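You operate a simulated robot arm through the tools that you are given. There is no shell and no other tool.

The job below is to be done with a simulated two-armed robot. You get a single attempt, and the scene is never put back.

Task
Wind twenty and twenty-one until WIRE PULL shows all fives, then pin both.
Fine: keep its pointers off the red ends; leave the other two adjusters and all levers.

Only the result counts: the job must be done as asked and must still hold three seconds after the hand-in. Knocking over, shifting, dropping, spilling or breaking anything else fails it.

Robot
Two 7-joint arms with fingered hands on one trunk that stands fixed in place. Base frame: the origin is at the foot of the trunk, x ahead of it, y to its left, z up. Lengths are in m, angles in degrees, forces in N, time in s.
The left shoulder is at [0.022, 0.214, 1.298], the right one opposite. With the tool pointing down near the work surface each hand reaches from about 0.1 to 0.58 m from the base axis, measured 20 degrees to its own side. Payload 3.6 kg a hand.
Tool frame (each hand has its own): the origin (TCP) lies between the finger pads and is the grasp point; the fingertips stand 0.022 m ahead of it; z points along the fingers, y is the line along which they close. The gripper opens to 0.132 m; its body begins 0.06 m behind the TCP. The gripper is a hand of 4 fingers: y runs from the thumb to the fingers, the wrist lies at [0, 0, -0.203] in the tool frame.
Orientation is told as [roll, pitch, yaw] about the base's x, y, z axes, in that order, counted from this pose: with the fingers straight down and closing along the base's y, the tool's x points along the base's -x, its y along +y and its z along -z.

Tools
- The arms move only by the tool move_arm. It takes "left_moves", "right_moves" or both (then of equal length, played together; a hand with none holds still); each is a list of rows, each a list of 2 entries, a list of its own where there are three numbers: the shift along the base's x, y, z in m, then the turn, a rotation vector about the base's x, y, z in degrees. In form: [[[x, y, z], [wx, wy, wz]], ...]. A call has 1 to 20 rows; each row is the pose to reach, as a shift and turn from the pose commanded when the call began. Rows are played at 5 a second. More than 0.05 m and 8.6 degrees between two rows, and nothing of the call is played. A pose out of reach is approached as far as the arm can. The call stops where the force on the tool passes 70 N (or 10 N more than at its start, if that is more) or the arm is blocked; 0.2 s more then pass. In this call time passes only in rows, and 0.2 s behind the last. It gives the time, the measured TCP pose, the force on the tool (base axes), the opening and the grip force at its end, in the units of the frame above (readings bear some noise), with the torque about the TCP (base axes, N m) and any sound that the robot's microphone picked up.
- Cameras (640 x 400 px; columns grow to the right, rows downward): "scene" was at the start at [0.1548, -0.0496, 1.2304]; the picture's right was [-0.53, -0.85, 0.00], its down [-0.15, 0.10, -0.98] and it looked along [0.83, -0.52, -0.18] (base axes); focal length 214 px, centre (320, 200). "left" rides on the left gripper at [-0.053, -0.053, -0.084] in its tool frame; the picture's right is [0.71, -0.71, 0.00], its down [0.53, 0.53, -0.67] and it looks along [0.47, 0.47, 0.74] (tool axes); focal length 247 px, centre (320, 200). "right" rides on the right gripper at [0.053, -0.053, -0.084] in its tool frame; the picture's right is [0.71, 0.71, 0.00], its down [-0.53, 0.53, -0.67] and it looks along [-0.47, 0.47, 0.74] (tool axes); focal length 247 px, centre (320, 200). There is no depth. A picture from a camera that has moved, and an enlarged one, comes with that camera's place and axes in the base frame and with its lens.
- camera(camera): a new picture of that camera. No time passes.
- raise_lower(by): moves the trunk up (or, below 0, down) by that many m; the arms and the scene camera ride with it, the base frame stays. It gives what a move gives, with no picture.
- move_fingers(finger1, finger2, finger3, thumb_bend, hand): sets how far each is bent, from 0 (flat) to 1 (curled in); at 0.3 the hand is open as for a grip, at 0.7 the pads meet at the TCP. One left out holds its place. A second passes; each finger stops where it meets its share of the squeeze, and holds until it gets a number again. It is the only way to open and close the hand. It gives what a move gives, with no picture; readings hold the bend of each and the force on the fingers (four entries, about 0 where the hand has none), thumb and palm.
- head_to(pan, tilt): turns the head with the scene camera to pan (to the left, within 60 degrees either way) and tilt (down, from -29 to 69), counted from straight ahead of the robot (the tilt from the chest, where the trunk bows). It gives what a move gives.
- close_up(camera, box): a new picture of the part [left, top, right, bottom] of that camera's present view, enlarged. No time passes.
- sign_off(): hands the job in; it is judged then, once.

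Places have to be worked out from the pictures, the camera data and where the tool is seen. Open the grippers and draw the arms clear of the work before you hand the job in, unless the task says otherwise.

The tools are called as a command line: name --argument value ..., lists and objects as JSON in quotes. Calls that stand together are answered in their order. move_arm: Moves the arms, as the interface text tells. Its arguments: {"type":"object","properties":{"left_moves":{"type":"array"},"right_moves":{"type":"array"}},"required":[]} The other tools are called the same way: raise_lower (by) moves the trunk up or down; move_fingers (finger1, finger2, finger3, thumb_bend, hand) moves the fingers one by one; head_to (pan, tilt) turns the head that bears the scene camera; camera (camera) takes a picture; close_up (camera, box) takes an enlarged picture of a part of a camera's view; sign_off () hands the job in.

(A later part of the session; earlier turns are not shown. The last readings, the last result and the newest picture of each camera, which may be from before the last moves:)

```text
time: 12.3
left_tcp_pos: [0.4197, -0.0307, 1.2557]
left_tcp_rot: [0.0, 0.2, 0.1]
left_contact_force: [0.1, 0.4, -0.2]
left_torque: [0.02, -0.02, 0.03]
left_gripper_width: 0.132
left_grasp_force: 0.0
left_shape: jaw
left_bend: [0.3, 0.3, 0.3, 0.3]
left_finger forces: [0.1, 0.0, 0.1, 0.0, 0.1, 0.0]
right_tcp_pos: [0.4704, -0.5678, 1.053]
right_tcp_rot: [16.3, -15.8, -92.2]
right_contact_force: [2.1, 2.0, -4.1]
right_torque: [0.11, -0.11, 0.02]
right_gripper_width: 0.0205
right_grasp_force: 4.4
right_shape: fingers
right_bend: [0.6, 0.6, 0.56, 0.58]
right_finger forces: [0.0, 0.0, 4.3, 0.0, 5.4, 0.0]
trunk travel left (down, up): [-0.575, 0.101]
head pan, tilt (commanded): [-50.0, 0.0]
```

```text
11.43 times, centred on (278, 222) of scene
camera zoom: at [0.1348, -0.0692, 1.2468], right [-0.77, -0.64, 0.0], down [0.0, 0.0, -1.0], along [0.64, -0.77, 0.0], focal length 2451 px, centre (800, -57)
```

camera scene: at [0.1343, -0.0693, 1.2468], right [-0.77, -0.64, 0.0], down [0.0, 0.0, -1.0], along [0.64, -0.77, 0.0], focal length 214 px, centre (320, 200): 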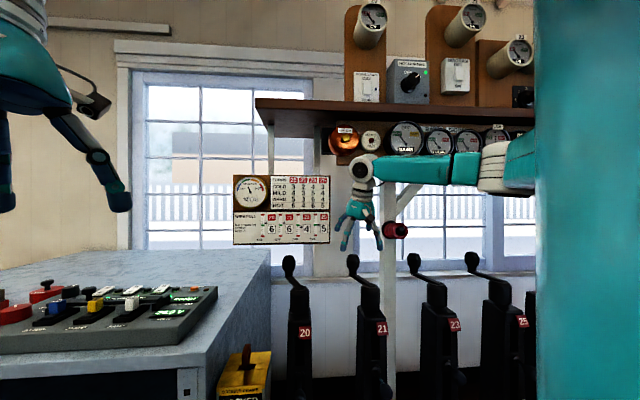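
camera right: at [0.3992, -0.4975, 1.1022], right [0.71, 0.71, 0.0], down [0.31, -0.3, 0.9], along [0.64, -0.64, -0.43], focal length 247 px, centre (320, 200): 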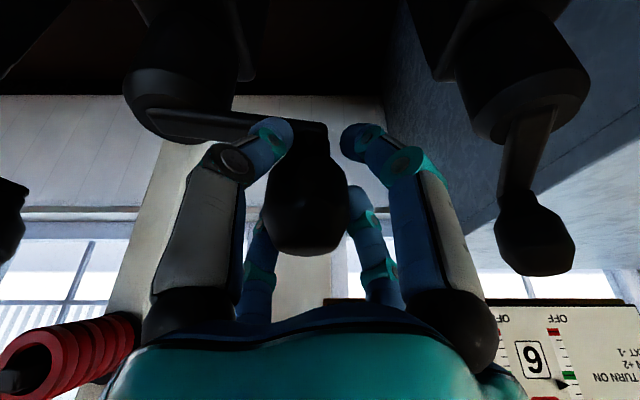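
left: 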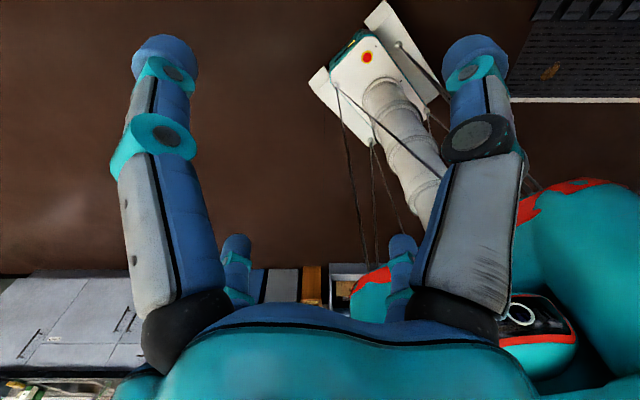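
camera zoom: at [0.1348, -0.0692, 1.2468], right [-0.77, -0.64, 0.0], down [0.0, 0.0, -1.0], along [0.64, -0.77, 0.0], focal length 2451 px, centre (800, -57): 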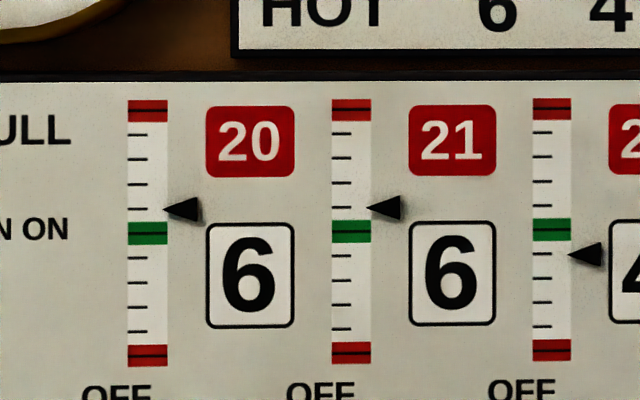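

The crank follows well (few N). I continue around the circle to about 105°.

move_arm --right_moves '[[[-0.0057, 0.0052, 0], [0, 0, 0]], [[-0.0117, 0.0099, 0], [0, 0, 0]], [[-0.0182, 0.014, 0], [0, 0, 0]], [[-0.025, 0.0176, 0], [0, 0, 0]], [[-0.032, 0.0205, 0], [0, 0, 0]], [[-0.0394, 0.0228, 0], [0, 0, 0]], [[-0.047, 0.0244, 0], [0, 0, 0]], [[-0.0545, 0.0255, 0], [0, 0, 0]], [[-0.0622, 0.0258, 0], [0, 0, 0]], [[-0.0699, 0.0255, 0], [0, 0, 0]], [[-0.0775, 0.0244, 0], [0, 0, 0]], [[-0.085, 0.0228, 0], [0, 0, 0]]]'

camera --camera "right"

close_up --camera "scene" --box '[320, 220, 420, 300]'

close_up --camera "scene" --box '[258, 205, 298, 240]'

```text
time: 14.9
left_tcp_pos: [0.4181, -0.0319, 1.255]
left_tcp_rot: [0.0, 0.0, 0.0]
left_contact_force: [-0.2, 1.0, -0.6]
left_torque: [-0.01, 0.0, 0.0]
left_gripper_width: 0.1317
left_grasp_force: 0.1
left_shape: jaw
left_bend: [0.3, 0.3, 0.3, 0.3]
left_finger forces: [0.0, 0.0, 0.0, 0.0, 0.1, 0.0]
right_tcp_pos: [0.3855, -0.5459, 1.0538]
right_tcp_rot: [16.4, -15.9, -92.4]
right_contact_force: [2.7, -4.7, -0.8]
right_torque: [-0.03, -0.03, -0.02]
right_gripper_width: 0.0181
right_grasp_force: 3.2
right_shape: fingers
right_bend: [0.6, 0.58, 0.55, 0.6]
right_finger forces: [0.0, 1.3, 4.5, 0.0, 0.8, 0.0]
trunk travel left (down, up): [-0.575, 0.101]
head pan, tilt (commanded): [-50.0, 0.0]
```

```text
taken
camera right: at [0.3135, -0.4758, 1.1019], right [0.71, 0.71, 0.0], down [0.3, -0.3, 0.9], along [0.64, -0.64, -0.43], focal length 247 px, centre (320, 200)
```

right: 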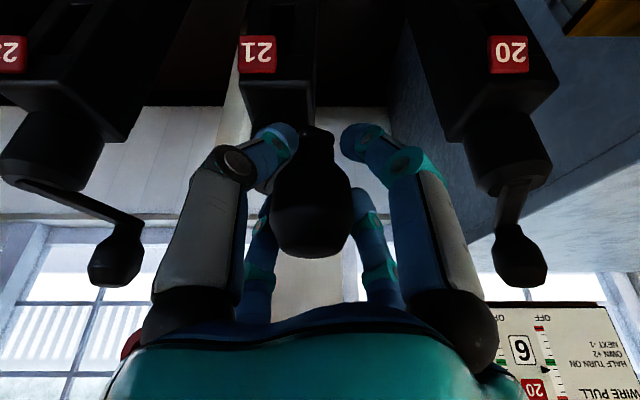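

```text
5.00 times, centred on (370, 260) of scene
camera zoom: at [0.1341, -0.0697, 1.2468], right [-0.77, -0.64, 0.0], down [0.0, 0.0, -1.0], along [0.64, -0.77, 0.0], focal length 1072 px, centre (70, -100)
```

zoom: 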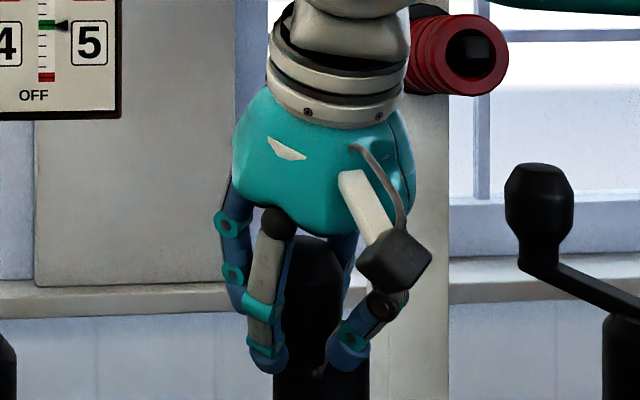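

```text
11.43 times, centred on (278, 222) of scene
camera zoom: at [0.1341, -0.0697, 1.2468], right [-0.77, -0.64, 0.0], down [0.0, 0.0, -1.0], along [0.64, -0.77, 0.0], focal length 2451 px, centre (800, -57)
```

zoom: 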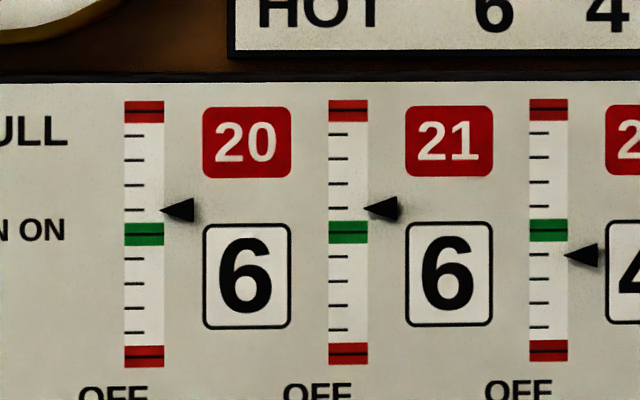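

Now about 125° turned, still no change on the board. I continue to about 155° with the hub shifted slightly to [0.407, -0.634] since the force shows the hand a bit far out.

move_arm --right_moves '[[[-0.0083, -0.0063, 0], [0, 0, 0]], [[-0.0154, -0.0092, 0], [0, 0, 0]], [[-0.022, -0.0128, 0], [0, 0, 0]], [[-0.0287, -0.0169, 0], [0, 0, 0]], [[-0.0348, -0.0216, 0], [0, 0, 0]], [[-0.0404, -0.0268, 0], [0, 0, 0]], [[-0.0456, -0.0324, 0], [0, 0, 0]], [[-0.0503, -0.0385, 0], [0, 0, 0]], [[-0.0544, -0.045, 0], [0, 0, 0]], [[-0.058, -0.0518, 0], [0, 0, 0]]]'

camera --camera "right"

camera --camera "scene"

close_up --camera "scene" --box '[258, 205, 298, 240]'

```text
time: 17.1
left_tcp_pos: [0.4183, -0.0302, 1.2559]
left_tcp_rot: [0.0, 0.0, 0.1]
left_contact_force: [-0.3, -0.2, 0.9]
left_torque: [-0.03, 0.03, 0.0]
left_gripper_width: 0.1317
left_grasp_force: 0.0
left_shape: jaw
left_bend: [0.3, 0.3, 0.3, 0.3]
left_finger forces: [0.0, 0.0, 0.0, 0.0, 0.1, 0.0]
right_tcp_pos: [0.3291, -0.5967, 1.0534]
right_tcp_rot: [16.3, -15.7, -92.2]
right_contact_force: [7.2, 0.6, -3.0]
right_torque: [0.0, 0.02, 0.05]
right_gripper_width: 0.0176
right_grasp_force: 4.5
right_shape: fingers
right_bend: [0.6, 0.53, 0.58, 0.6]
right_finger forces: [0.0, 7.2, 1.2, 0.0, 0.1, 0.0]
trunk travel left (down, up): [-0.575, 0.101]
head pan, tilt (commanded): [-50.0, 0.0]
```

```text
taken
camera right: at [0.2565, -0.5264, 1.1025], right [0.71, 0.71, 0.0], down [0.31, -0.3, 0.9], along [0.64, -0.64, -0.43], focal length 247 px, centre (320, 200)
```

right: 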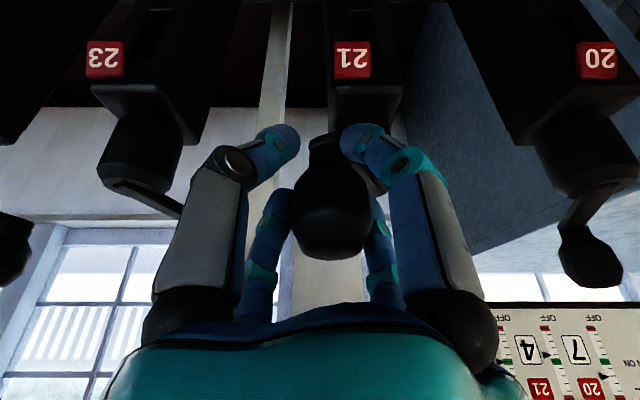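

```text
taken
camera scene: at [0.1351, -0.0691, 1.2467], right [-0.77, -0.64, 0.0], down [0.0, 0.0, -1.0], along [0.64, -0.77, 0.0], focal length 214 px, centre (320, 200)
```

scene: 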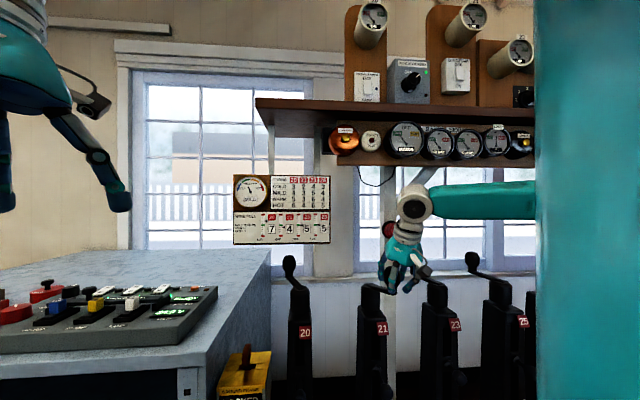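

```text
11.43 times, centred on (278, 222) of scene
camera zoom: at [0.1351, -0.0691, 1.2467], right [-0.77, -0.64, 0.0], down [0.0, 0.0, -1.0], along [0.64, -0.77, 0.0], focal length 2451 px, centre (800, -57)
```

zoom: 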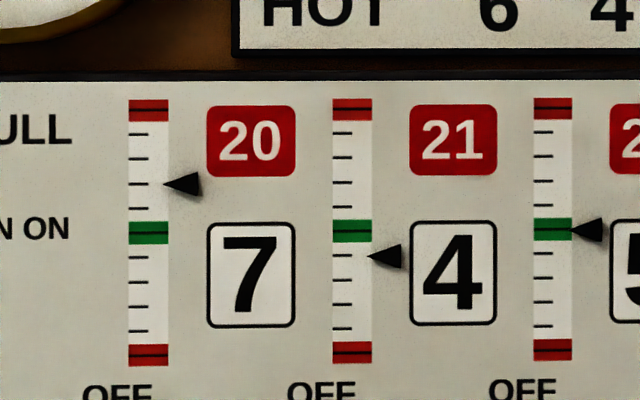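

Anticlockwise is "off": the board now reads 7-4-5-5 as expected. I finish the half turn of 21 to the position exactly opposite its start (knob ≈ [0.322, -0.611]).

move_arm --right_moves '[[[-0.0015, -0.0036, 0], [0, 0, 0]], [[-0.0029, -0.0071, 0], [0, 0, 0]], [[-0.0043, -0.0106, 0], [0, 0, 0]], [[-0.0055, -0.014, 0], [0, 0, 0]]]'

camera --camera "right"

close_up --camera "scene" --box '[340, 220, 440, 300]'

```text
time: 18.1
left_tcp_pos: [0.4189, -0.0294, 1.2553]
left_tcp_rot: [0.0, 0.1, 0.0]
left_contact_force: [0.9, -0.5, -0.2]
left_torque: [-0.01, 0.01, -0.02]
left_gripper_width: 0.1315
left_grasp_force: 0.0
left_shape: jaw
left_bend: [0.3, 0.3, 0.3, 0.3]
left_finger forces: [0.1, 0.1, 0.0, 0.0, 0.1, 0.1]
right_tcp_pos: [0.3235, -0.6112, 1.0533]
right_tcp_rot: [16.4, -15.8, -92.3]
right_contact_force: [9.5, 1.4, -2.0]
right_torque: [0.01, 0.05, 0.09]
right_gripper_width: 0.0174
right_grasp_force: 5.3
right_shape: fingers
right_bend: [0.6, 0.51, 0.59, 0.6]
right_finger forces: [0.0, 9.6, 0.9, 0.0, 0.0, 0.1]
trunk travel left (down, up): [-0.575, 0.101]
head pan, tilt (commanded): [-50.0, 0.0]
```

```text
taken
camera right: at [0.2515, -0.5407, 1.1017], right [0.71, 0.71, 0.0], down [0.3, -0.3, 0.9], along [0.64, -0.64, -0.43], focal length 247 px, centre (320, 200)
```

right: 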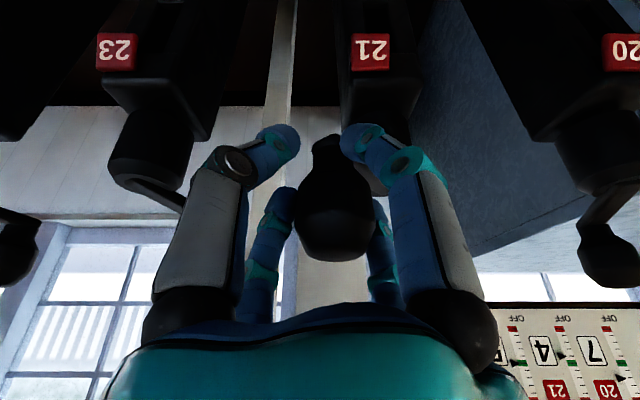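

```text
5.00 times, centred on (390, 260) of scene
camera zoom: at [0.1355, -0.069, 1.2467], right [-0.77, -0.64, 0.0], down [0.0, 0.0, -1.0], along [0.64, -0.77, 0.0], focal length 1072 px, centre (-30, -100)
```

zoom: 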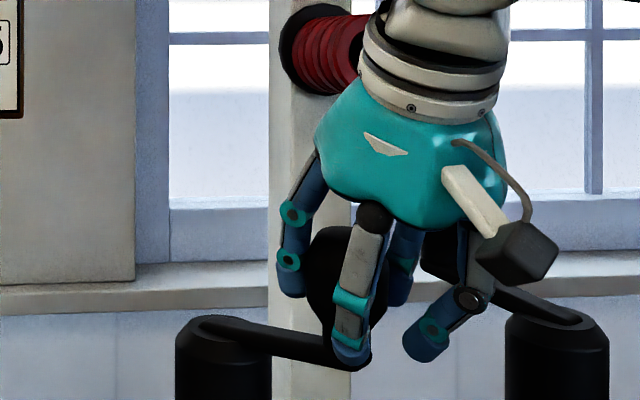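

The crank of 21 is now close to opposite its start (estimated within a few degrees). I open the fingers and back off along the tool axis to inspect it.

move_fingers --hand "right" --finger1 0.3 --finger2 0.3 --finger3 0.3 --thumb_bend 0.3

move_arm --right_moves '[[[-0.008, 0.008, 0.027], [0, 0, 0]], [[-0.016, 0.016, 0.055], [0, 0, 0]], [[-0.024, 0.024, 0.083], [0, 0, 0]], [[-0.032, 0.032, 0.11], [0, 0, 0]]]'

camera --camera "right"

close_up --camera "scene" --box '[340, 220, 440, 300]'

```text
time: 19.1
left_tcp_pos: [0.4181, -0.0305, 1.2556]
left_tcp_rot: [0.1, 0.0, 0.0]
left_contact_force: [-0.6, 0.2, 0.3]
left_torque: [-0.01, 0.02, 0.01]
left_gripper_width: 0.1319
left_grasp_force: 0.0
left_shape: jaw
left_bend: [0.3, 0.3, 0.3, 0.3]
left_finger forces: [0.0, 0.0, 0.0, 0.0, 0.0, 0.0]
right_tcp_pos: [0.322, -0.6116, 1.0521]
right_tcp_rot: [16.4, -15.8, -92.2]
right_contact_force: [0.0, -0.2, 0.6]
right_torque: [-0.02, 0.0, -0.01]
right_gripper_width: 0.0872
right_grasp_force: 0.1
right_shape: fingers
right_bend: [0.3, 0.3, 0.3, 0.3]
right_finger forces: [0.0, 0.0, 0.0, 0.0, 0.0, 0.0]
trunk travel left (down, up): [-0.575, 0.101]
head pan, tilt (commanded): [-50.0, 0.0]
```

```text
time: 20.1
left_tcp_pos: [0.4177, -0.0305, 1.2556]
left_tcp_rot: [0.0, 0.1, 0.0]
left_contact_force: [1.4, -0.1, 0.0]
left_torque: [-0.02, 0.0, -0.01]
left_gripper_width: 0.132
left_grasp_force: 0.0
left_shape: jaw
left_bend: [0.3, 0.3, 0.3, 0.3]
left_finger forces: [0.0, 0.1, 0.0, 0.0, 0.1, 0.0]
right_tcp_pos: [0.2898, -0.5779, 1.1649]
right_tcp_rot: [16.3, -15.7, -92.3]
right_contact_force: [0.3, -0.4, -0.1]
right_torque: [-0.02, 0.02, 0.03]
right_gripper_width: 0.0877
right_grasp_force: 0.0
right_shape: fingers
right_bend: [0.3, 0.3, 0.3, 0.3]
right_finger forces: [0.0, 0.0, 0.0, 0.0, 0.0, 0.0]
trunk travel left (down, up): [-0.575, 0.101]
head pan, tilt (commanded): [-50.0, 0.0]
```

```text
taken
camera right: at [0.2174, -0.5079, 1.2131], right [0.71, 0.71, 0.0], down [0.3, -0.3, 0.9], along [0.64, -0.64, -0.43], focal length 247 px, centre (320, 200)
```

right: 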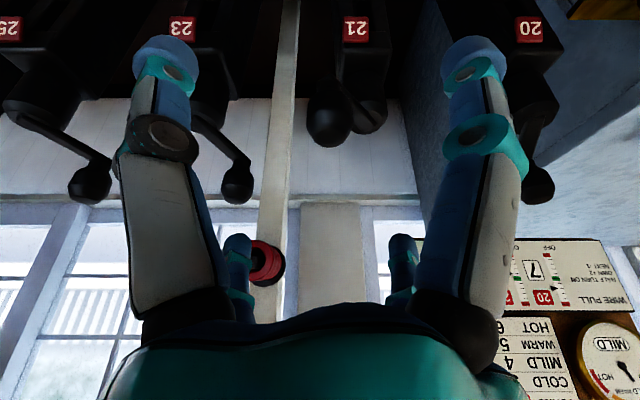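

```text
5.00 times, centred on (390, 260) of scene
camera zoom: at [0.1336, -0.0688, 1.247], right [-0.77, -0.64, 0.0], down [0.0, 0.0, -1.0], along [0.64, -0.77, 0.0], focal length 1072 px, centre (-30, -100)
```

zoom: 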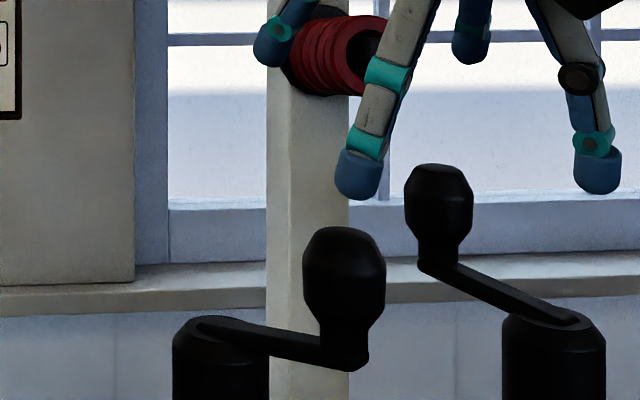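

close_up --camera "right" --box '[190, 20, 440, 210]'

close_up --camera "right" --box '[290, 60, 410, 160]'

close_up --camera "scene" --box '[260, 180, 460, 320]'

```text
2.11 times, centred on (315, 115) of right
camera zoom: at [0.2174, -0.5079, 1.2131], right [0.71, 0.71, 0.0], down [0.3, -0.3, 0.9], along [0.64, -0.64, -0.43], focal length 520 px, centre (330, 379)
```

zoom: 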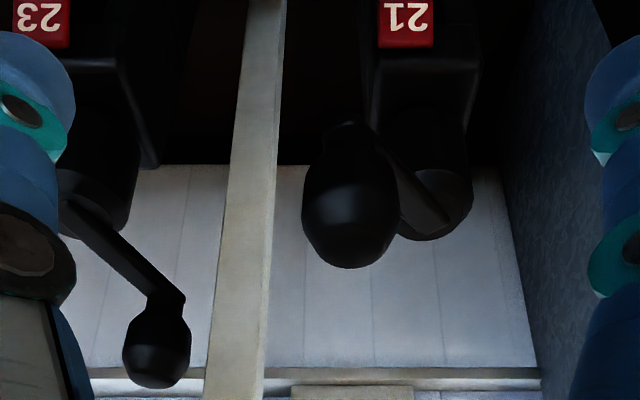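

```text
4.00 times, centred on (350, 110) of right
camera zoom: at [0.2174, -0.5079, 1.2131], right [0.71, 0.71, 0.0], down [0.3, -0.3, 0.9], along [0.64, -0.64, -0.43], focal length 988 px, centre (200, 560)
```

zoom: 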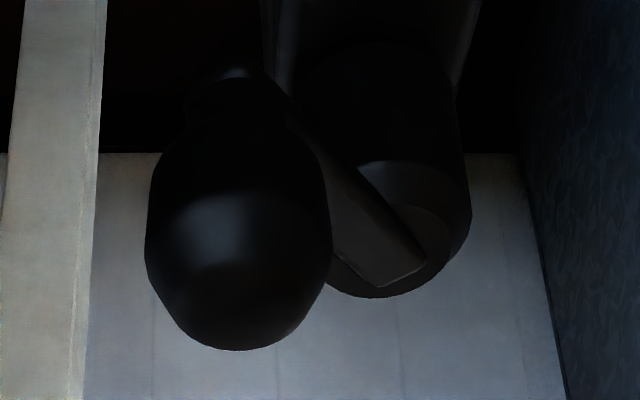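

```text
2.86 times, centred on (360, 250) of scene
camera zoom: at [0.1336, -0.0688, 1.247], right [-0.77, -0.64, 0.0], down [0.0, 0.0, -1.0], along [0.64, -0.77, 0.0], focal length 613 px, centre (206, 57)
```

zoom: 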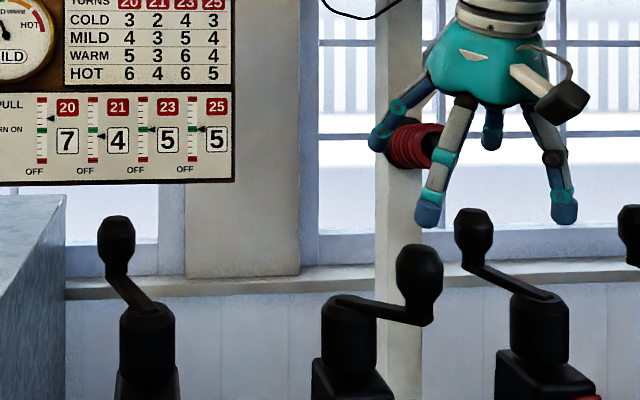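

I need a better measure of the crank 21 angle against the untouched ones (20, 23). I zoom the right camera onto cranks 23 and 20.

close_up --camera "right" --box '[190, 80, 270, 210]'

close_up --camera "right" --box '[490, 60, 590, 220]'

close_up --camera "right" --box '[0, 60, 130, 220]'

```text
3.08 times, centred on (230, 145) of right
camera zoom: at [0.2174, -0.5079, 1.2131], right [0.71, 0.71, 0.0], down [0.3, -0.3, 0.9], along [0.64, -0.64, -0.43], focal length 760 px, centre (597, 369)
```

zoom: 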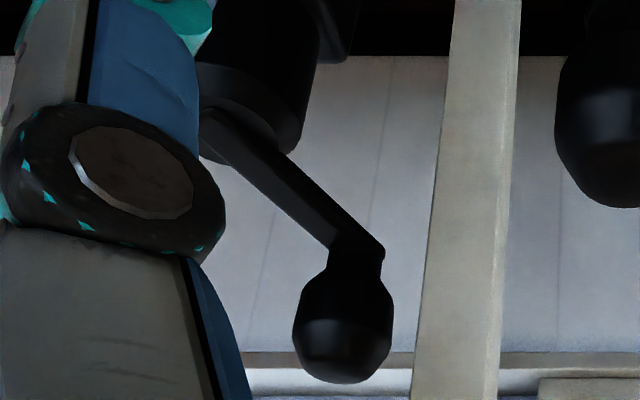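

```text
2.50 times, centred on (540, 140) of right
camera zoom: at [0.2174, -0.5079, 1.2131], right [0.71, 0.71, 0.0], down [0.3, -0.3, 0.9], along [0.64, -0.64, -0.43], focal length 617 px, centre (-230, 350)
```

zoom: 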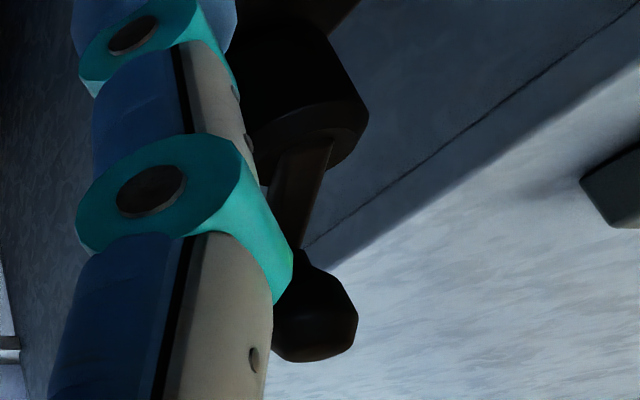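

```text
2.50 times, centred on (65, 140) of right
camera zoom: at [0.2174, -0.5079, 1.2131], right [0.71, 0.71, 0.0], down [0.3, -0.3, 0.9], along [0.64, -0.64, -0.43], focal length 617 px, centre (958, 350)
```

zoom: 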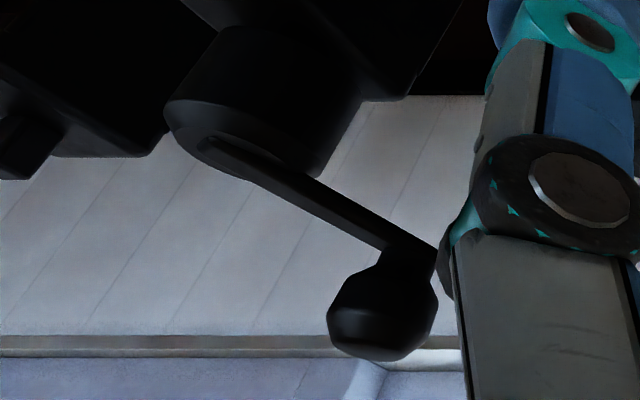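

Edge directions suggest 20/23/25 cranks point about -15…-28°, but crank 21 now points about 180°, so I may have overshot. I level the hand (tilt back to vertical) in front of 21 to get a steeper, more accurate view.

move_arm --right_moves '[[[0.003, 0.016, 0.013], [4, 4, 0]], [[0.005, 0.032, 0.026], [8, 8, 0]], [[0.008, 0.049, 0.039], [12, 12, 0]], [[0.011, 0.065, 0.051], [16, 16, 0]]]'

camera --camera "right"

close_up --camera "right" --box '[260, 110, 380, 260]'

```text
time: 21.1
left_tcp_pos: [0.4163, -0.0298, 1.2572]
left_tcp_rot: [0.0, 0.0, 0.2]
left_contact_force: [-0.3, -0.2, -0.2]
left_torque: [-0.01, -0.02, 0.0]
left_gripper_width: 0.132
left_grasp_force: 0.0
left_shape: jaw
left_bend: [0.3, 0.3, 0.3, 0.3]
left_finger forces: [0.0, 0.0, 0.0, 0.0, 0.0, 0.1]
right_tcp_pos: [0.3019, -0.5147, 1.2151]
right_tcp_rot: [-0.1, 0.2, -90.1]
right_contact_force: [0.6, 0.0, 0.5]
right_torque: [0.0, 0.0, 0.04]
right_gripper_width: 0.0873
right_grasp_force: 0.1
right_shape: fingers
right_bend: [0.3, 0.3, 0.3, 0.3]
right_finger forces: [0.0, 0.0, 0.0, 0.0, 0.0, 0.1]
trunk travel left (down, up): [-0.575, 0.101]
head pan, tilt (commanded): [-50.0, 0.0]
```

```text
taken
camera right: at [0.2475, -0.4618, 1.299], right [0.71, 0.71, 0.0], down [0.53, -0.53, 0.67], along [0.47, -0.47, -0.75], focal length 247 px, centre (320, 200)
```

right: 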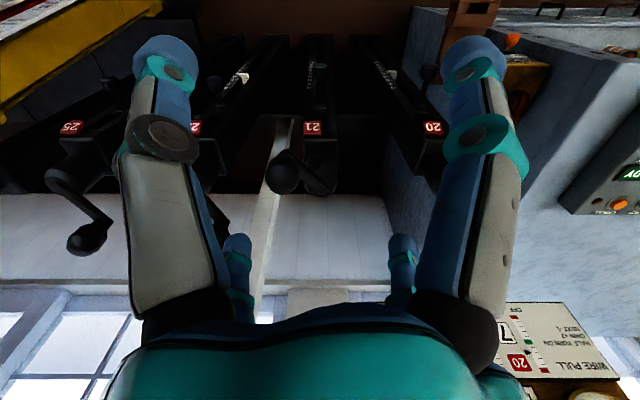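

```text
2.67 times, centred on (320, 185) of right
camera zoom: at [0.2475, -0.4618, 1.299], right [0.71, 0.71, 0.0], down [0.53, -0.53, 0.67], along [0.47, -0.47, -0.75], focal length 659 px, centre (320, 240)
```

zoom: 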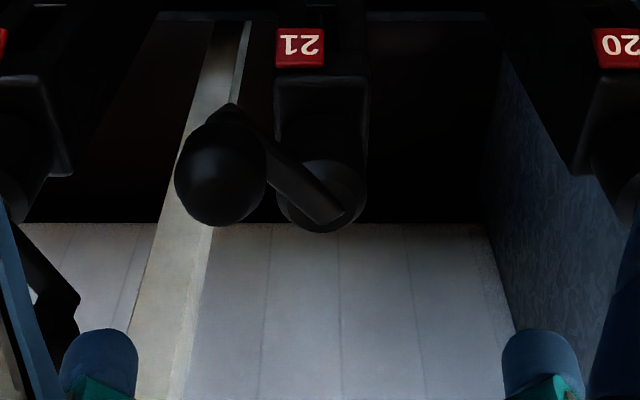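

From this view crank 21 points at about 177° (knob ≈ [0.345, -0.626], hub ≈ [0.417, -0.631]). To know the correct target I take the same view of untouched crank 20, shifting the hand one pitch along the row.

move_arm --right_moves '[[[0.03, 0.03, 0], [0, 0, 0]], [[0.06, 0.06, 0], [0, 0, 0]], [[0.09, 0.09, 0], [0, 0, 0]], [[0.12, 0.12, 0], [0, 0, 0]], [[0.1414, 0.1414, 0], [0, 0, 0]]]'

camera --camera "right"

close_up --camera "right" --box '[260, 110, 380, 260]'

```text
time: 22.3
left_tcp_pos: [0.4188, -0.0284, 1.2553]
left_tcp_rot: [-0.2, 0.0, -0.1]
left_contact_force: [-0.6, -0.2, -0.2]
left_torque: [0.0, 0.01, -0.01]
left_gripper_width: 0.1321
left_grasp_force: 0.0
left_shape: jaw
left_bend: [0.3, 0.3, 0.3, 0.3]
left_finger forces: [0.1, 0.0, 0.0, 0.1, 0.0, 0.1]
right_tcp_pos: [0.4427, -0.3709, 1.2147]
right_tcp_rot: [-0.1, -0.1, -90.0]
right_contact_force: [-0.1, 0.5, -0.3]
right_torque: [-0.03, 0.01, -0.04]
right_gripper_width: 0.0874
right_grasp_force: 0.1
right_shape: fingers
right_bend: [0.3, 0.3, 0.3, 0.3]
right_finger forces: [0.0, 0.0, 0.0, 0.0, 0.1, 0.0]
trunk travel left (down, up): [-0.575, 0.101]
head pan, tilt (commanded): [-50.0, 0.0]
```

```text
taken
camera right: at [0.3898, -0.3192, 1.2983], right [0.71, 0.71, 0.0], down [0.53, -0.52, 0.67], along [0.47, -0.47, -0.74], focal length 247 px, centre (320, 200)
```

right: 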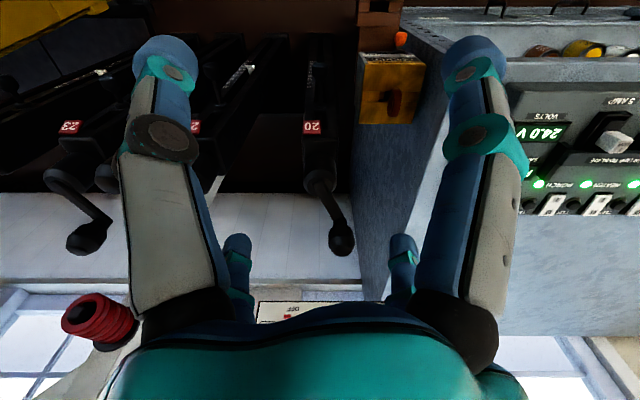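

```text
2.67 times, centred on (320, 185) of right
camera zoom: at [0.3898, -0.3192, 1.2983], right [0.71, 0.71, 0.0], down [0.53, -0.52, 0.67], along [0.47, -0.47, -0.74], focal length 659 px, centre (320, 240)
```

zoom: 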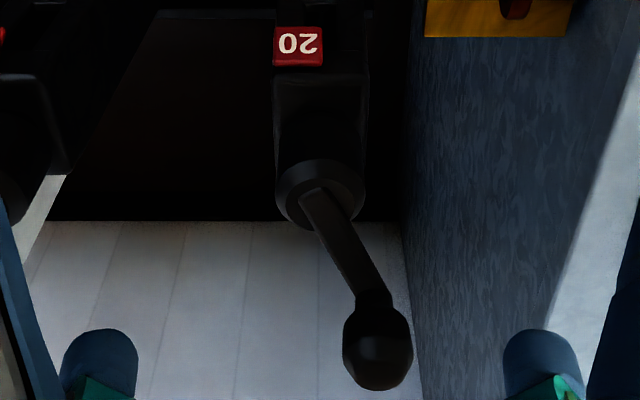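

Crank 20 untouched points at about -20° while 21 sits near 175°, so 21 is overshot by roughly 15°; I'll trim it later. First I do crank 20: move to its tilted pre-grasp above knob 20 ≈ [0.634, -0.514, 1.046].

move_arm --right_moves '[[[0.03, -0.02, -0.01], [-3, -3, 0]], [[0.06, -0.04, -0.02], [-6, -6, 0]], [[0.09, -0.062, -0.033], [-9, -9, 0]], [[0.12, -0.085, -0.047], [-12, -12, 0]], [[0.145, -0.103, -0.06], [-14, -14, 0]], [[0.164, -0.116, -0.069], [-16, -16, 0]]]'

camera --camera "right"

camera --camera "scene"

```text
time: 23.7
left_tcp_pos: [0.4194, -0.0306, 1.2562]
left_tcp_rot: [0.0, 0.2, 0.2]
left_contact_force: [0.2, -1.1, -0.4]
left_torque: [-0.03, -0.02, 0.0]
left_gripper_width: 0.1318
left_grasp_force: 0.0
left_shape: jaw
left_bend: [0.3, 0.3, 0.3, 0.3]
left_finger forces: [0.1, 0.0, 0.0, 0.0, 0.0, 0.0]
right_tcp_pos: [0.608, -0.4867, 1.144]
right_tcp_rot: [16.5, -15.8, -92.2]
right_contact_force: [-0.2, 1.0, -0.1]
right_torque: [0.0, 0.02, -0.01]
right_gripper_width: 0.0875
right_grasp_force: 0.1
right_shape: fingers
right_bend: [0.3, 0.3, 0.3, 0.3]
right_finger forces: [0.0, 0.1, 0.0, 0.1, 0.0, 0.1]
trunk travel left (down, up): [-0.575, 0.101]
head pan, tilt (commanded): [-50.0, 0.0]
```

```text
taken
camera right: at [0.5358, -0.4176, 1.1919], right [0.71, 0.71, 0.0], down [0.3, -0.3, 0.9], along [0.64, -0.64, -0.43], focal length 247 px, centre (320, 200)
```

right: 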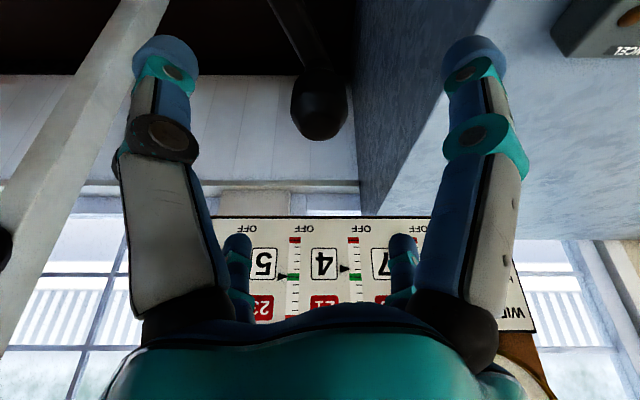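

```text
taken
camera scene: at [0.1347, -0.0689, 1.2468], right [-0.77, -0.64, 0.0], down [0.0, 0.0, -1.0], along [0.64, -0.77, 0.0], focal length 214 px, centre (320, 200)
```

scene: 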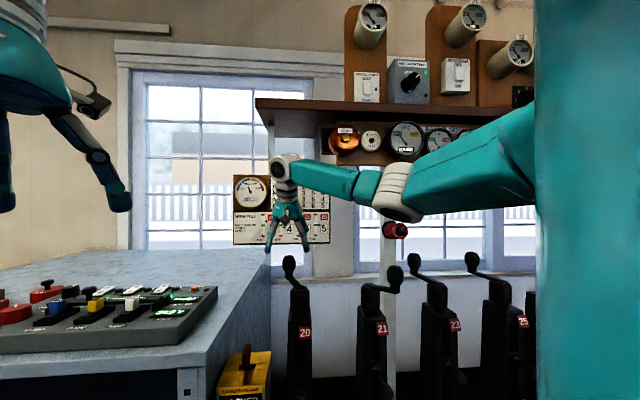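

Knob 20 is laterally centered under the tool axis and the arm reaches. I descend along the axis onto knob 20.

move_arm --right_moves '[[[0.0075, -0.0075, -0.0225], [0, 0, 0]], [[0.015, -0.015, -0.045], [0, 0, 0]], [[0.0225, -0.0225, -0.0675], [0, 0, 0]], [[0.03, -0.03, -0.09], [0, 0, 0]]]'

camera --camera "right"

close_up --camera "scene" --box '[240, 190, 360, 310]'

```text
time: 24.7
left_tcp_pos: [0.4188, -0.0304, 1.2557]
left_tcp_rot: [0.0, 0.1, 0.2]
left_contact_force: [0.2, -0.2, 0.7]
left_torque: [0.03, 0.0, -0.01]
left_gripper_width: 0.1319
left_grasp_force: 0.1
left_shape: jaw
left_bend: [0.3, 0.3, 0.3, 0.3]
left_finger forces: [0.0, 0.0, 0.1, 0.1, 0.1, 0.1]
right_tcp_pos: [0.6384, -0.5173, 1.0559]
right_tcp_rot: [16.4, -15.8, -92.2]
right_contact_force: [-0.5, 0.4, 0.1]
right_torque: [-0.04, 0.0, 0.03]
right_gripper_width: 0.0876
right_grasp_force: 0.0
right_shape: fingers
right_bend: [0.3, 0.3, 0.3, 0.3]
right_finger forces: [0.0, 0.0, 0.0, 0.0, 0.0, 0.0]
trunk travel left (down, up): [-0.575, 0.101]
head pan, tilt (commanded): [-50.0, 0.0]
```

```text
taken
camera right: at [0.5662, -0.447, 1.1044], right [0.71, 0.71, 0.0], down [0.31, -0.3, 0.9], along [0.64, -0.64, -0.43], focal length 247 px, centre (320, 200)
```

right: 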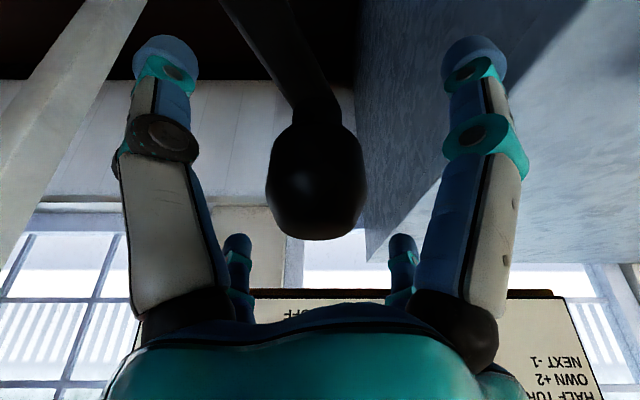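

```text
3.33 times, centred on (300, 250) of scene
camera zoom: at [0.1348, -0.0688, 1.2468], right [-0.77, -0.64, 0.0], down [0.0, 0.0, -1.0], along [0.64, -0.77, 0.0], focal length 715 px, centre (387, 33)
```

zoom: 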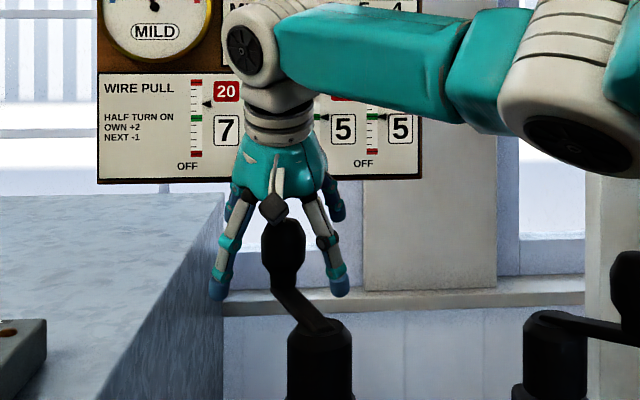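

Knob 20 is centered at the grasp point. I close the fingers around it.

move_fingers --hand "right" --finger1 0.6 --finger2 0.6 --finger3 0.6 --thumb_bend 0.6

camera --camera "right"

```text
time: 25.7
left_tcp_pos: [0.418, -0.0307, 1.2562]
left_tcp_rot: [0.0, 0.0, 0.0]
left_contact_force: [-0.1, 0.2, -0.4]
left_torque: [0.01, 0.04, -0.01]
left_gripper_width: 0.132
left_grasp_force: 0.0
left_shape: jaw
left_bend: [0.3, 0.3, 0.3, 0.3]
left_finger forces: [0.0, 0.0, 0.1, 0.0, 0.0, 0.0]
right_tcp_pos: [0.6363, -0.517, 1.0559]
right_tcp_rot: [16.3, -15.8, -92.2]
right_contact_force: [-4.8, 0.5, -2.5]
right_torque: [-0.02, 0.1, 0.04]
right_gripper_width: 0.03
right_grasp_force: 6.2
right_shape: fingers
right_bend: [0.55, 0.6, 0.6, 0.55]
right_finger forces: [4.3, 0.0, 0.0, 0.1, 7.5, 0.0]
trunk travel left (down, up): [-0.575, 0.101]
head pan, tilt (commanded): [-50.0, 0.0]
```

```text
taken
camera right: at [0.5648, -0.447, 1.1046], right [0.71, 0.71, 0.0], down [0.31, -0.3, 0.9], along [0.64, -0.64, -0.43], focal length 247 px, centre (320, 200)
```

right: 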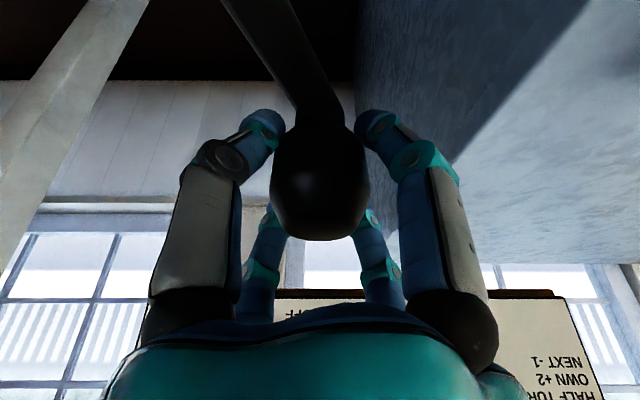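

Thumb and finger 1 touch, so the knob is about 4 mm nearer than the TCP, at ≈ [0.634, -0.514] as computed. I now turn 20 anticlockwise along its circle to about 60°.

move_arm --right_moves '[[[0.001, 0.0065, 0], [0, 0, 0]], [[0.0018, 0.0135, 0], [0, 0, 0]], [[0.0022, 0.02, 0], [0, 0, 0]], [[0.002, 0.027, 0], [0, 0, 0]], [[0.0015, 0.0335, 0], [0, 0, 0]], [[0.0008, 0.0403, 0], [0, 0, 0]], [[-0.0025, 0.0532, 0], [0, 0, 0]], [[-0.0082, 0.0653, 0], [0, 0, 0]], [[-0.0159, 0.0762, 0], [0, 0, 0]], [[-0.0254, 0.0857, 0], [0, 0, 0]], [[-0.0364, 0.0932, 0], [0, 0, 0]]]'

camera --camera "right"

camera --camera "scene"

```text
time: 28.1
left_tcp_pos: [0.4173, -0.0308, 1.2552]
left_tcp_rot: [0.0, -0.1, 0.0]
left_contact_force: [0.7, -1.2, 0.2]
left_torque: [0.02, -0.04, -0.01]
left_gripper_width: 0.1321
left_grasp_force: 0.0
left_shape: jaw
left_bend: [0.3, 0.3, 0.3, 0.3]
left_finger forces: [0.1, 0.0, 0.0, 0.0, 0.1, 0.0]
right_tcp_pos: [0.5995, -0.4248, 1.054]
right_tcp_rot: [16.3, -15.8, -92.3]
right_contact_force: [-1.2, -5.5, -1.6]
right_torque: [-0.16, 0.06, 0.02]
right_gripper_width: 0.0289
right_grasp_force: 7.2
right_shape: fingers
right_bend: [0.56, 0.6, 0.6, 0.55]
right_finger forces: [4.9, 0.0, 0.1, 0.0, 9.4, 0.0]
trunk travel left (down, up): [-0.575, 0.101]
head pan, tilt (commanded): [-50.0, 0.0]
```

```text
taken
camera right: at [0.527, -0.3549, 1.1037], right [0.71, 0.71, 0.0], down [0.3, -0.3, 0.9], along [0.64, -0.64, -0.43], focal length 247 px, centre (320, 200)
```

right: 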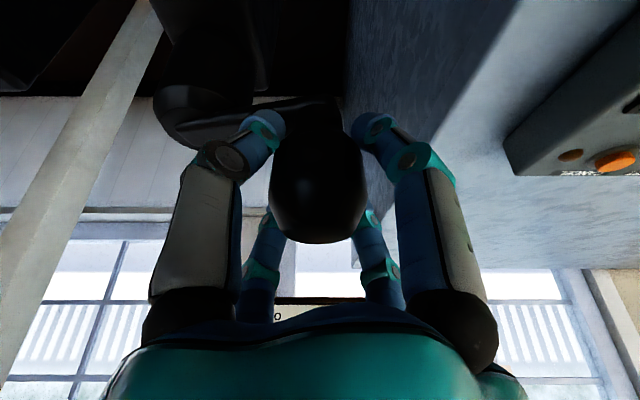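

```text
taken
camera scene: at [0.1339, -0.0697, 1.2469], right [-0.77, -0.64, 0.0], down [0.0, 0.0, -1.0], along [0.64, -0.77, 0.0], focal length 214 px, centre (320, 200)
```

scene: 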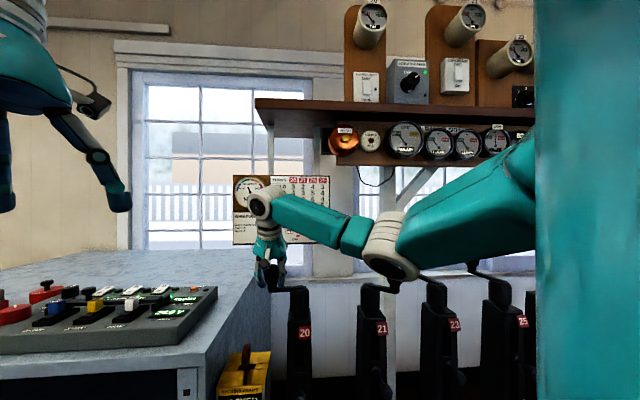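

close_up --camera "scene" --box '[230, 170, 540, 340]'

camera --camera "left"

```text
2.06 times, centred on (385, 255) of scene
camera zoom: at [0.1339, -0.0697, 1.2469], right [-0.77, -0.64, 0.0], down [0.0, 0.0, -1.0], along [0.64, -0.77, 0.0], focal length 443 px, centre (186, 86)
```

zoom: 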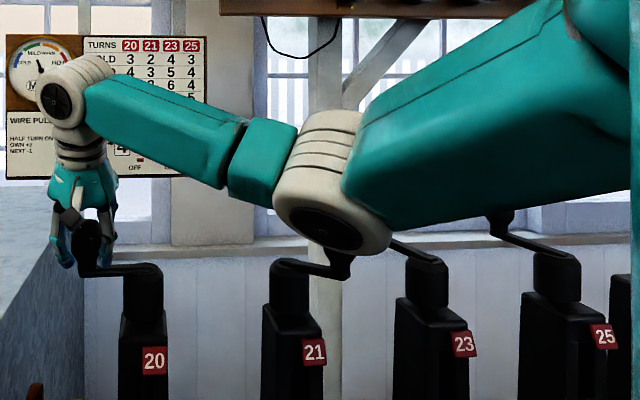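

```text
taken
camera left: at [0.4716, -0.0837, 1.3392], right [-0.71, -0.71, 0.0], down [-0.53, 0.53, 0.67], along [-0.47, 0.47, -0.74], focal length 247 px, centre (320, 200)
```

left: 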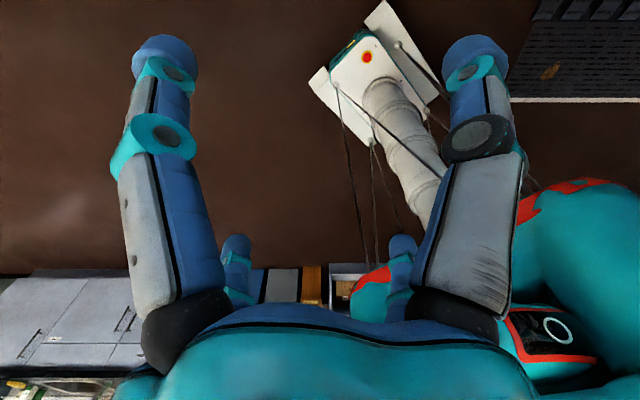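

The elbow hangs well in front of (nearer than) adjuster 21, at roughly n≈0.51, so it is clear. I continue crank 20 to about 120°.

move_arm --right_moves '[[[-0.006, 0.0031, 0], [0, 0, 0]], [[-0.0121, 0.0057, 0], [0, 0, 0]], [[-0.0185, 0.0077, 0], [0, 0, 0]], [[-0.025, 0.0091, 0], [0, 0, 0]], [[-0.0316, 0.01, 0], [0, 0, 0]], [[-0.0383, 0.0103, 0], [0, 0, 0]], [[-0.045, 0.01, 0], [0, 0, 0]], [[-0.0516, 0.0091, 0], [0, 0, 0]], [[-0.0581, 0.0077, 0], [0, 0, 0]], [[-0.0645, 0.0057, 0], [0, 0, 0]], [[-0.0706, 0.0031, 0], [0, 0, 0]], [[-0.0765, 0.0001, 0], [0, 0, 0]]]'

camera --camera "right"

camera --camera "scene"

```text
time: 30.7
left_tcp_pos: [0.4188, -0.0304, 1.256]
left_tcp_rot: [-0.1, 0.1, 0.1]
left_contact_force: [-0.1, 0.5, -0.5]
left_torque: [0.02, 0.0, 0.0]
left_gripper_width: 0.1318
left_grasp_force: 0.1
left_shape: jaw
left_bend: [0.3, 0.3, 0.3, 0.3]
left_finger forces: [0.0, 0.0, 0.0, 0.0, 0.0, 0.1]
right_tcp_pos: [0.5235, -0.4239, 1.0543]
right_tcp_rot: [16.2, -15.7, -92.1]
right_contact_force: [2.9, -2.1, -6.1]
right_torque: [-0.09, -0.1, -0.01]
right_gripper_width: 0.0258
right_grasp_force: 4.2
right_shape: fingers
right_bend: [0.56, 0.6, 0.6, 0.57]
right_finger forces: [4.4, 0.0, 0.0, 0.0, 4.3, 0.0]
trunk travel left (down, up): [-0.575, 0.101]
head pan, tilt (commanded): [-50.0, 0.0]
```

```text
taken
camera right: at [0.451, -0.354, 1.1033], right [0.71, 0.71, 0.0], down [0.31, -0.31, 0.9], along [0.64, -0.64, -0.43], focal length 247 px, centre (320, 200)
```

right: 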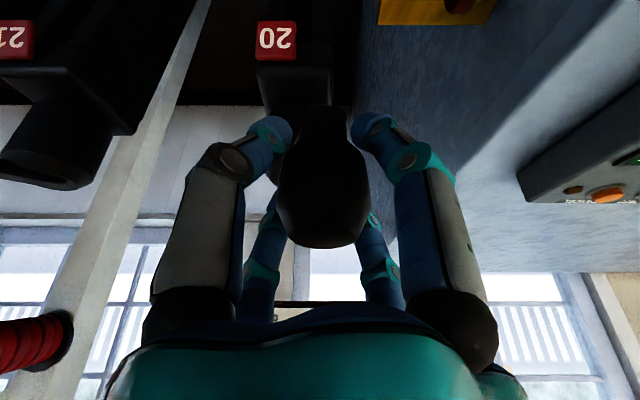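

```text
taken
camera scene: at [0.1344, -0.0692, 1.2468], right [-0.77, -0.64, 0.0], down [0.0, 0.0, -1.0], along [0.64, -0.77, 0.0], focal length 214 px, centre (320, 200)
```

scene: 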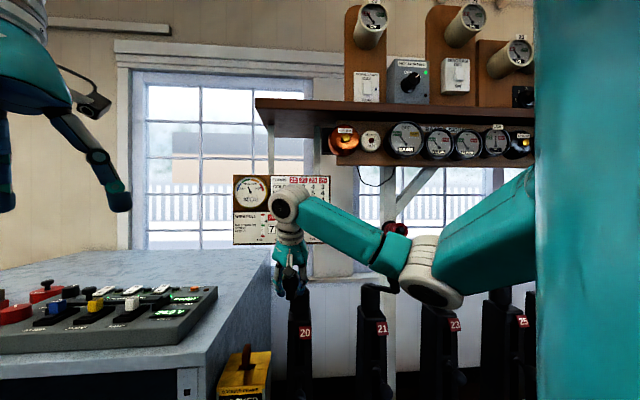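

The crank of 20 is at about 120°, everything tracking. I continue to about 157° and then check the board.

move_arm --right_moves '[[[-0.0057, -0.0036, 0], [0, 0, 0]], [[-0.011, -0.0077, 0], [0, 0, 0]], [[-0.0159, -0.0122, 0], [0, 0, 0]], [[-0.0204, -0.0171, 0], [0, 0, 0]], [[-0.0245, -0.0224, 0], [0, 0, 0]], [[-0.0281, -0.0281, 0], [0, 0, 0]], [[-0.0311, -0.034, 0], [0, 0, 0]], [[-0.032, -0.0362, 0], [0, 0, 0]]]'

camera --camera "right"

camera --camera "scene"

close_up --camera "scene" --box '[225, 170, 345, 300]'

```text
time: 32.5
left_tcp_pos: [0.418, -0.0311, 1.2575]
left_tcp_rot: [-0.1, 0.0, 0.0]
left_contact_force: [0.7, 0.1, -0.3]
left_torque: [0.02, 0.03, 0.04]
left_gripper_width: 0.1317
left_grasp_force: 0.0
left_shape: jaw
left_bend: [0.3, 0.3, 0.3, 0.3]
left_finger forces: [0.1, 0.0, 0.0, 0.0, 0.0, 0.1]
right_tcp_pos: [0.4906, -0.4619, 1.0553]
right_tcp_rot: [16.3, -15.8, -92.3]
right_contact_force: [-2.1, -0.1, -8.0]
right_torque: [-0.06, -0.01, 0.03]
right_gripper_width: 0.0272
right_grasp_force: 4.6
right_shape: fingers
right_bend: [0.56, 0.6, 0.6, 0.57]
right_finger forces: [4.0, 0.0, 0.0, 0.1, 5.1, 0.1]
trunk travel left (down, up): [-0.575, 0.101]
head pan, tilt (commanded): [-50.0, 0.0]
```

```text
taken
camera right: at [0.4188, -0.3914, 1.104], right [0.71, 0.71, 0.0], down [0.31, -0.3, 0.9], along [0.64, -0.64, -0.43], focal length 247 px, centre (320, 200)
```

right: 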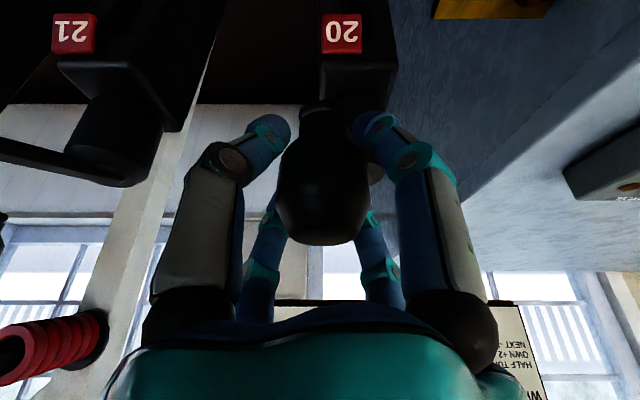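

```text
taken
camera scene: at [0.1343, -0.0694, 1.2468], right [-0.77, -0.64, 0.0], down [0.0, 0.0, -1.0], along [0.64, -0.77, 0.0], focal length 214 px, centre (320, 200)
```

scene: 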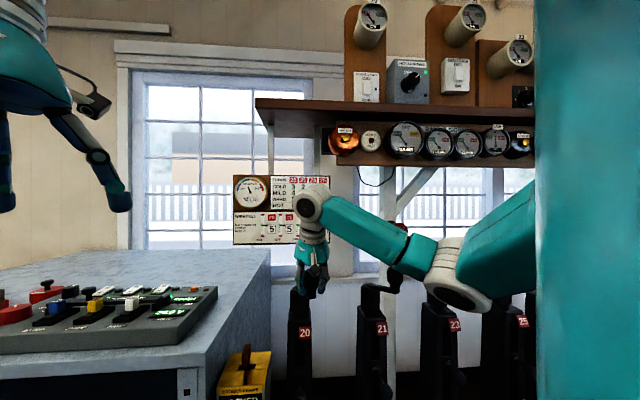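

```text
3.08 times, centred on (285, 235) of scene
camera zoom: at [0.1343, -0.0694, 1.2468], right [-0.77, -0.64, 0.0], down [0.0, 0.0, -1.0], along [0.64, -0.77, 0.0], focal length 660 px, centre (428, 92)
```

zoom: 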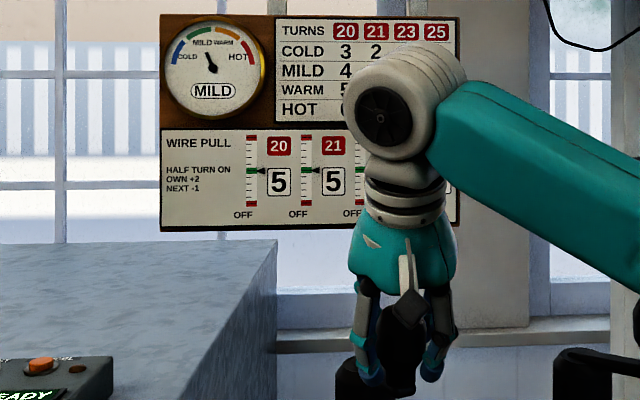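

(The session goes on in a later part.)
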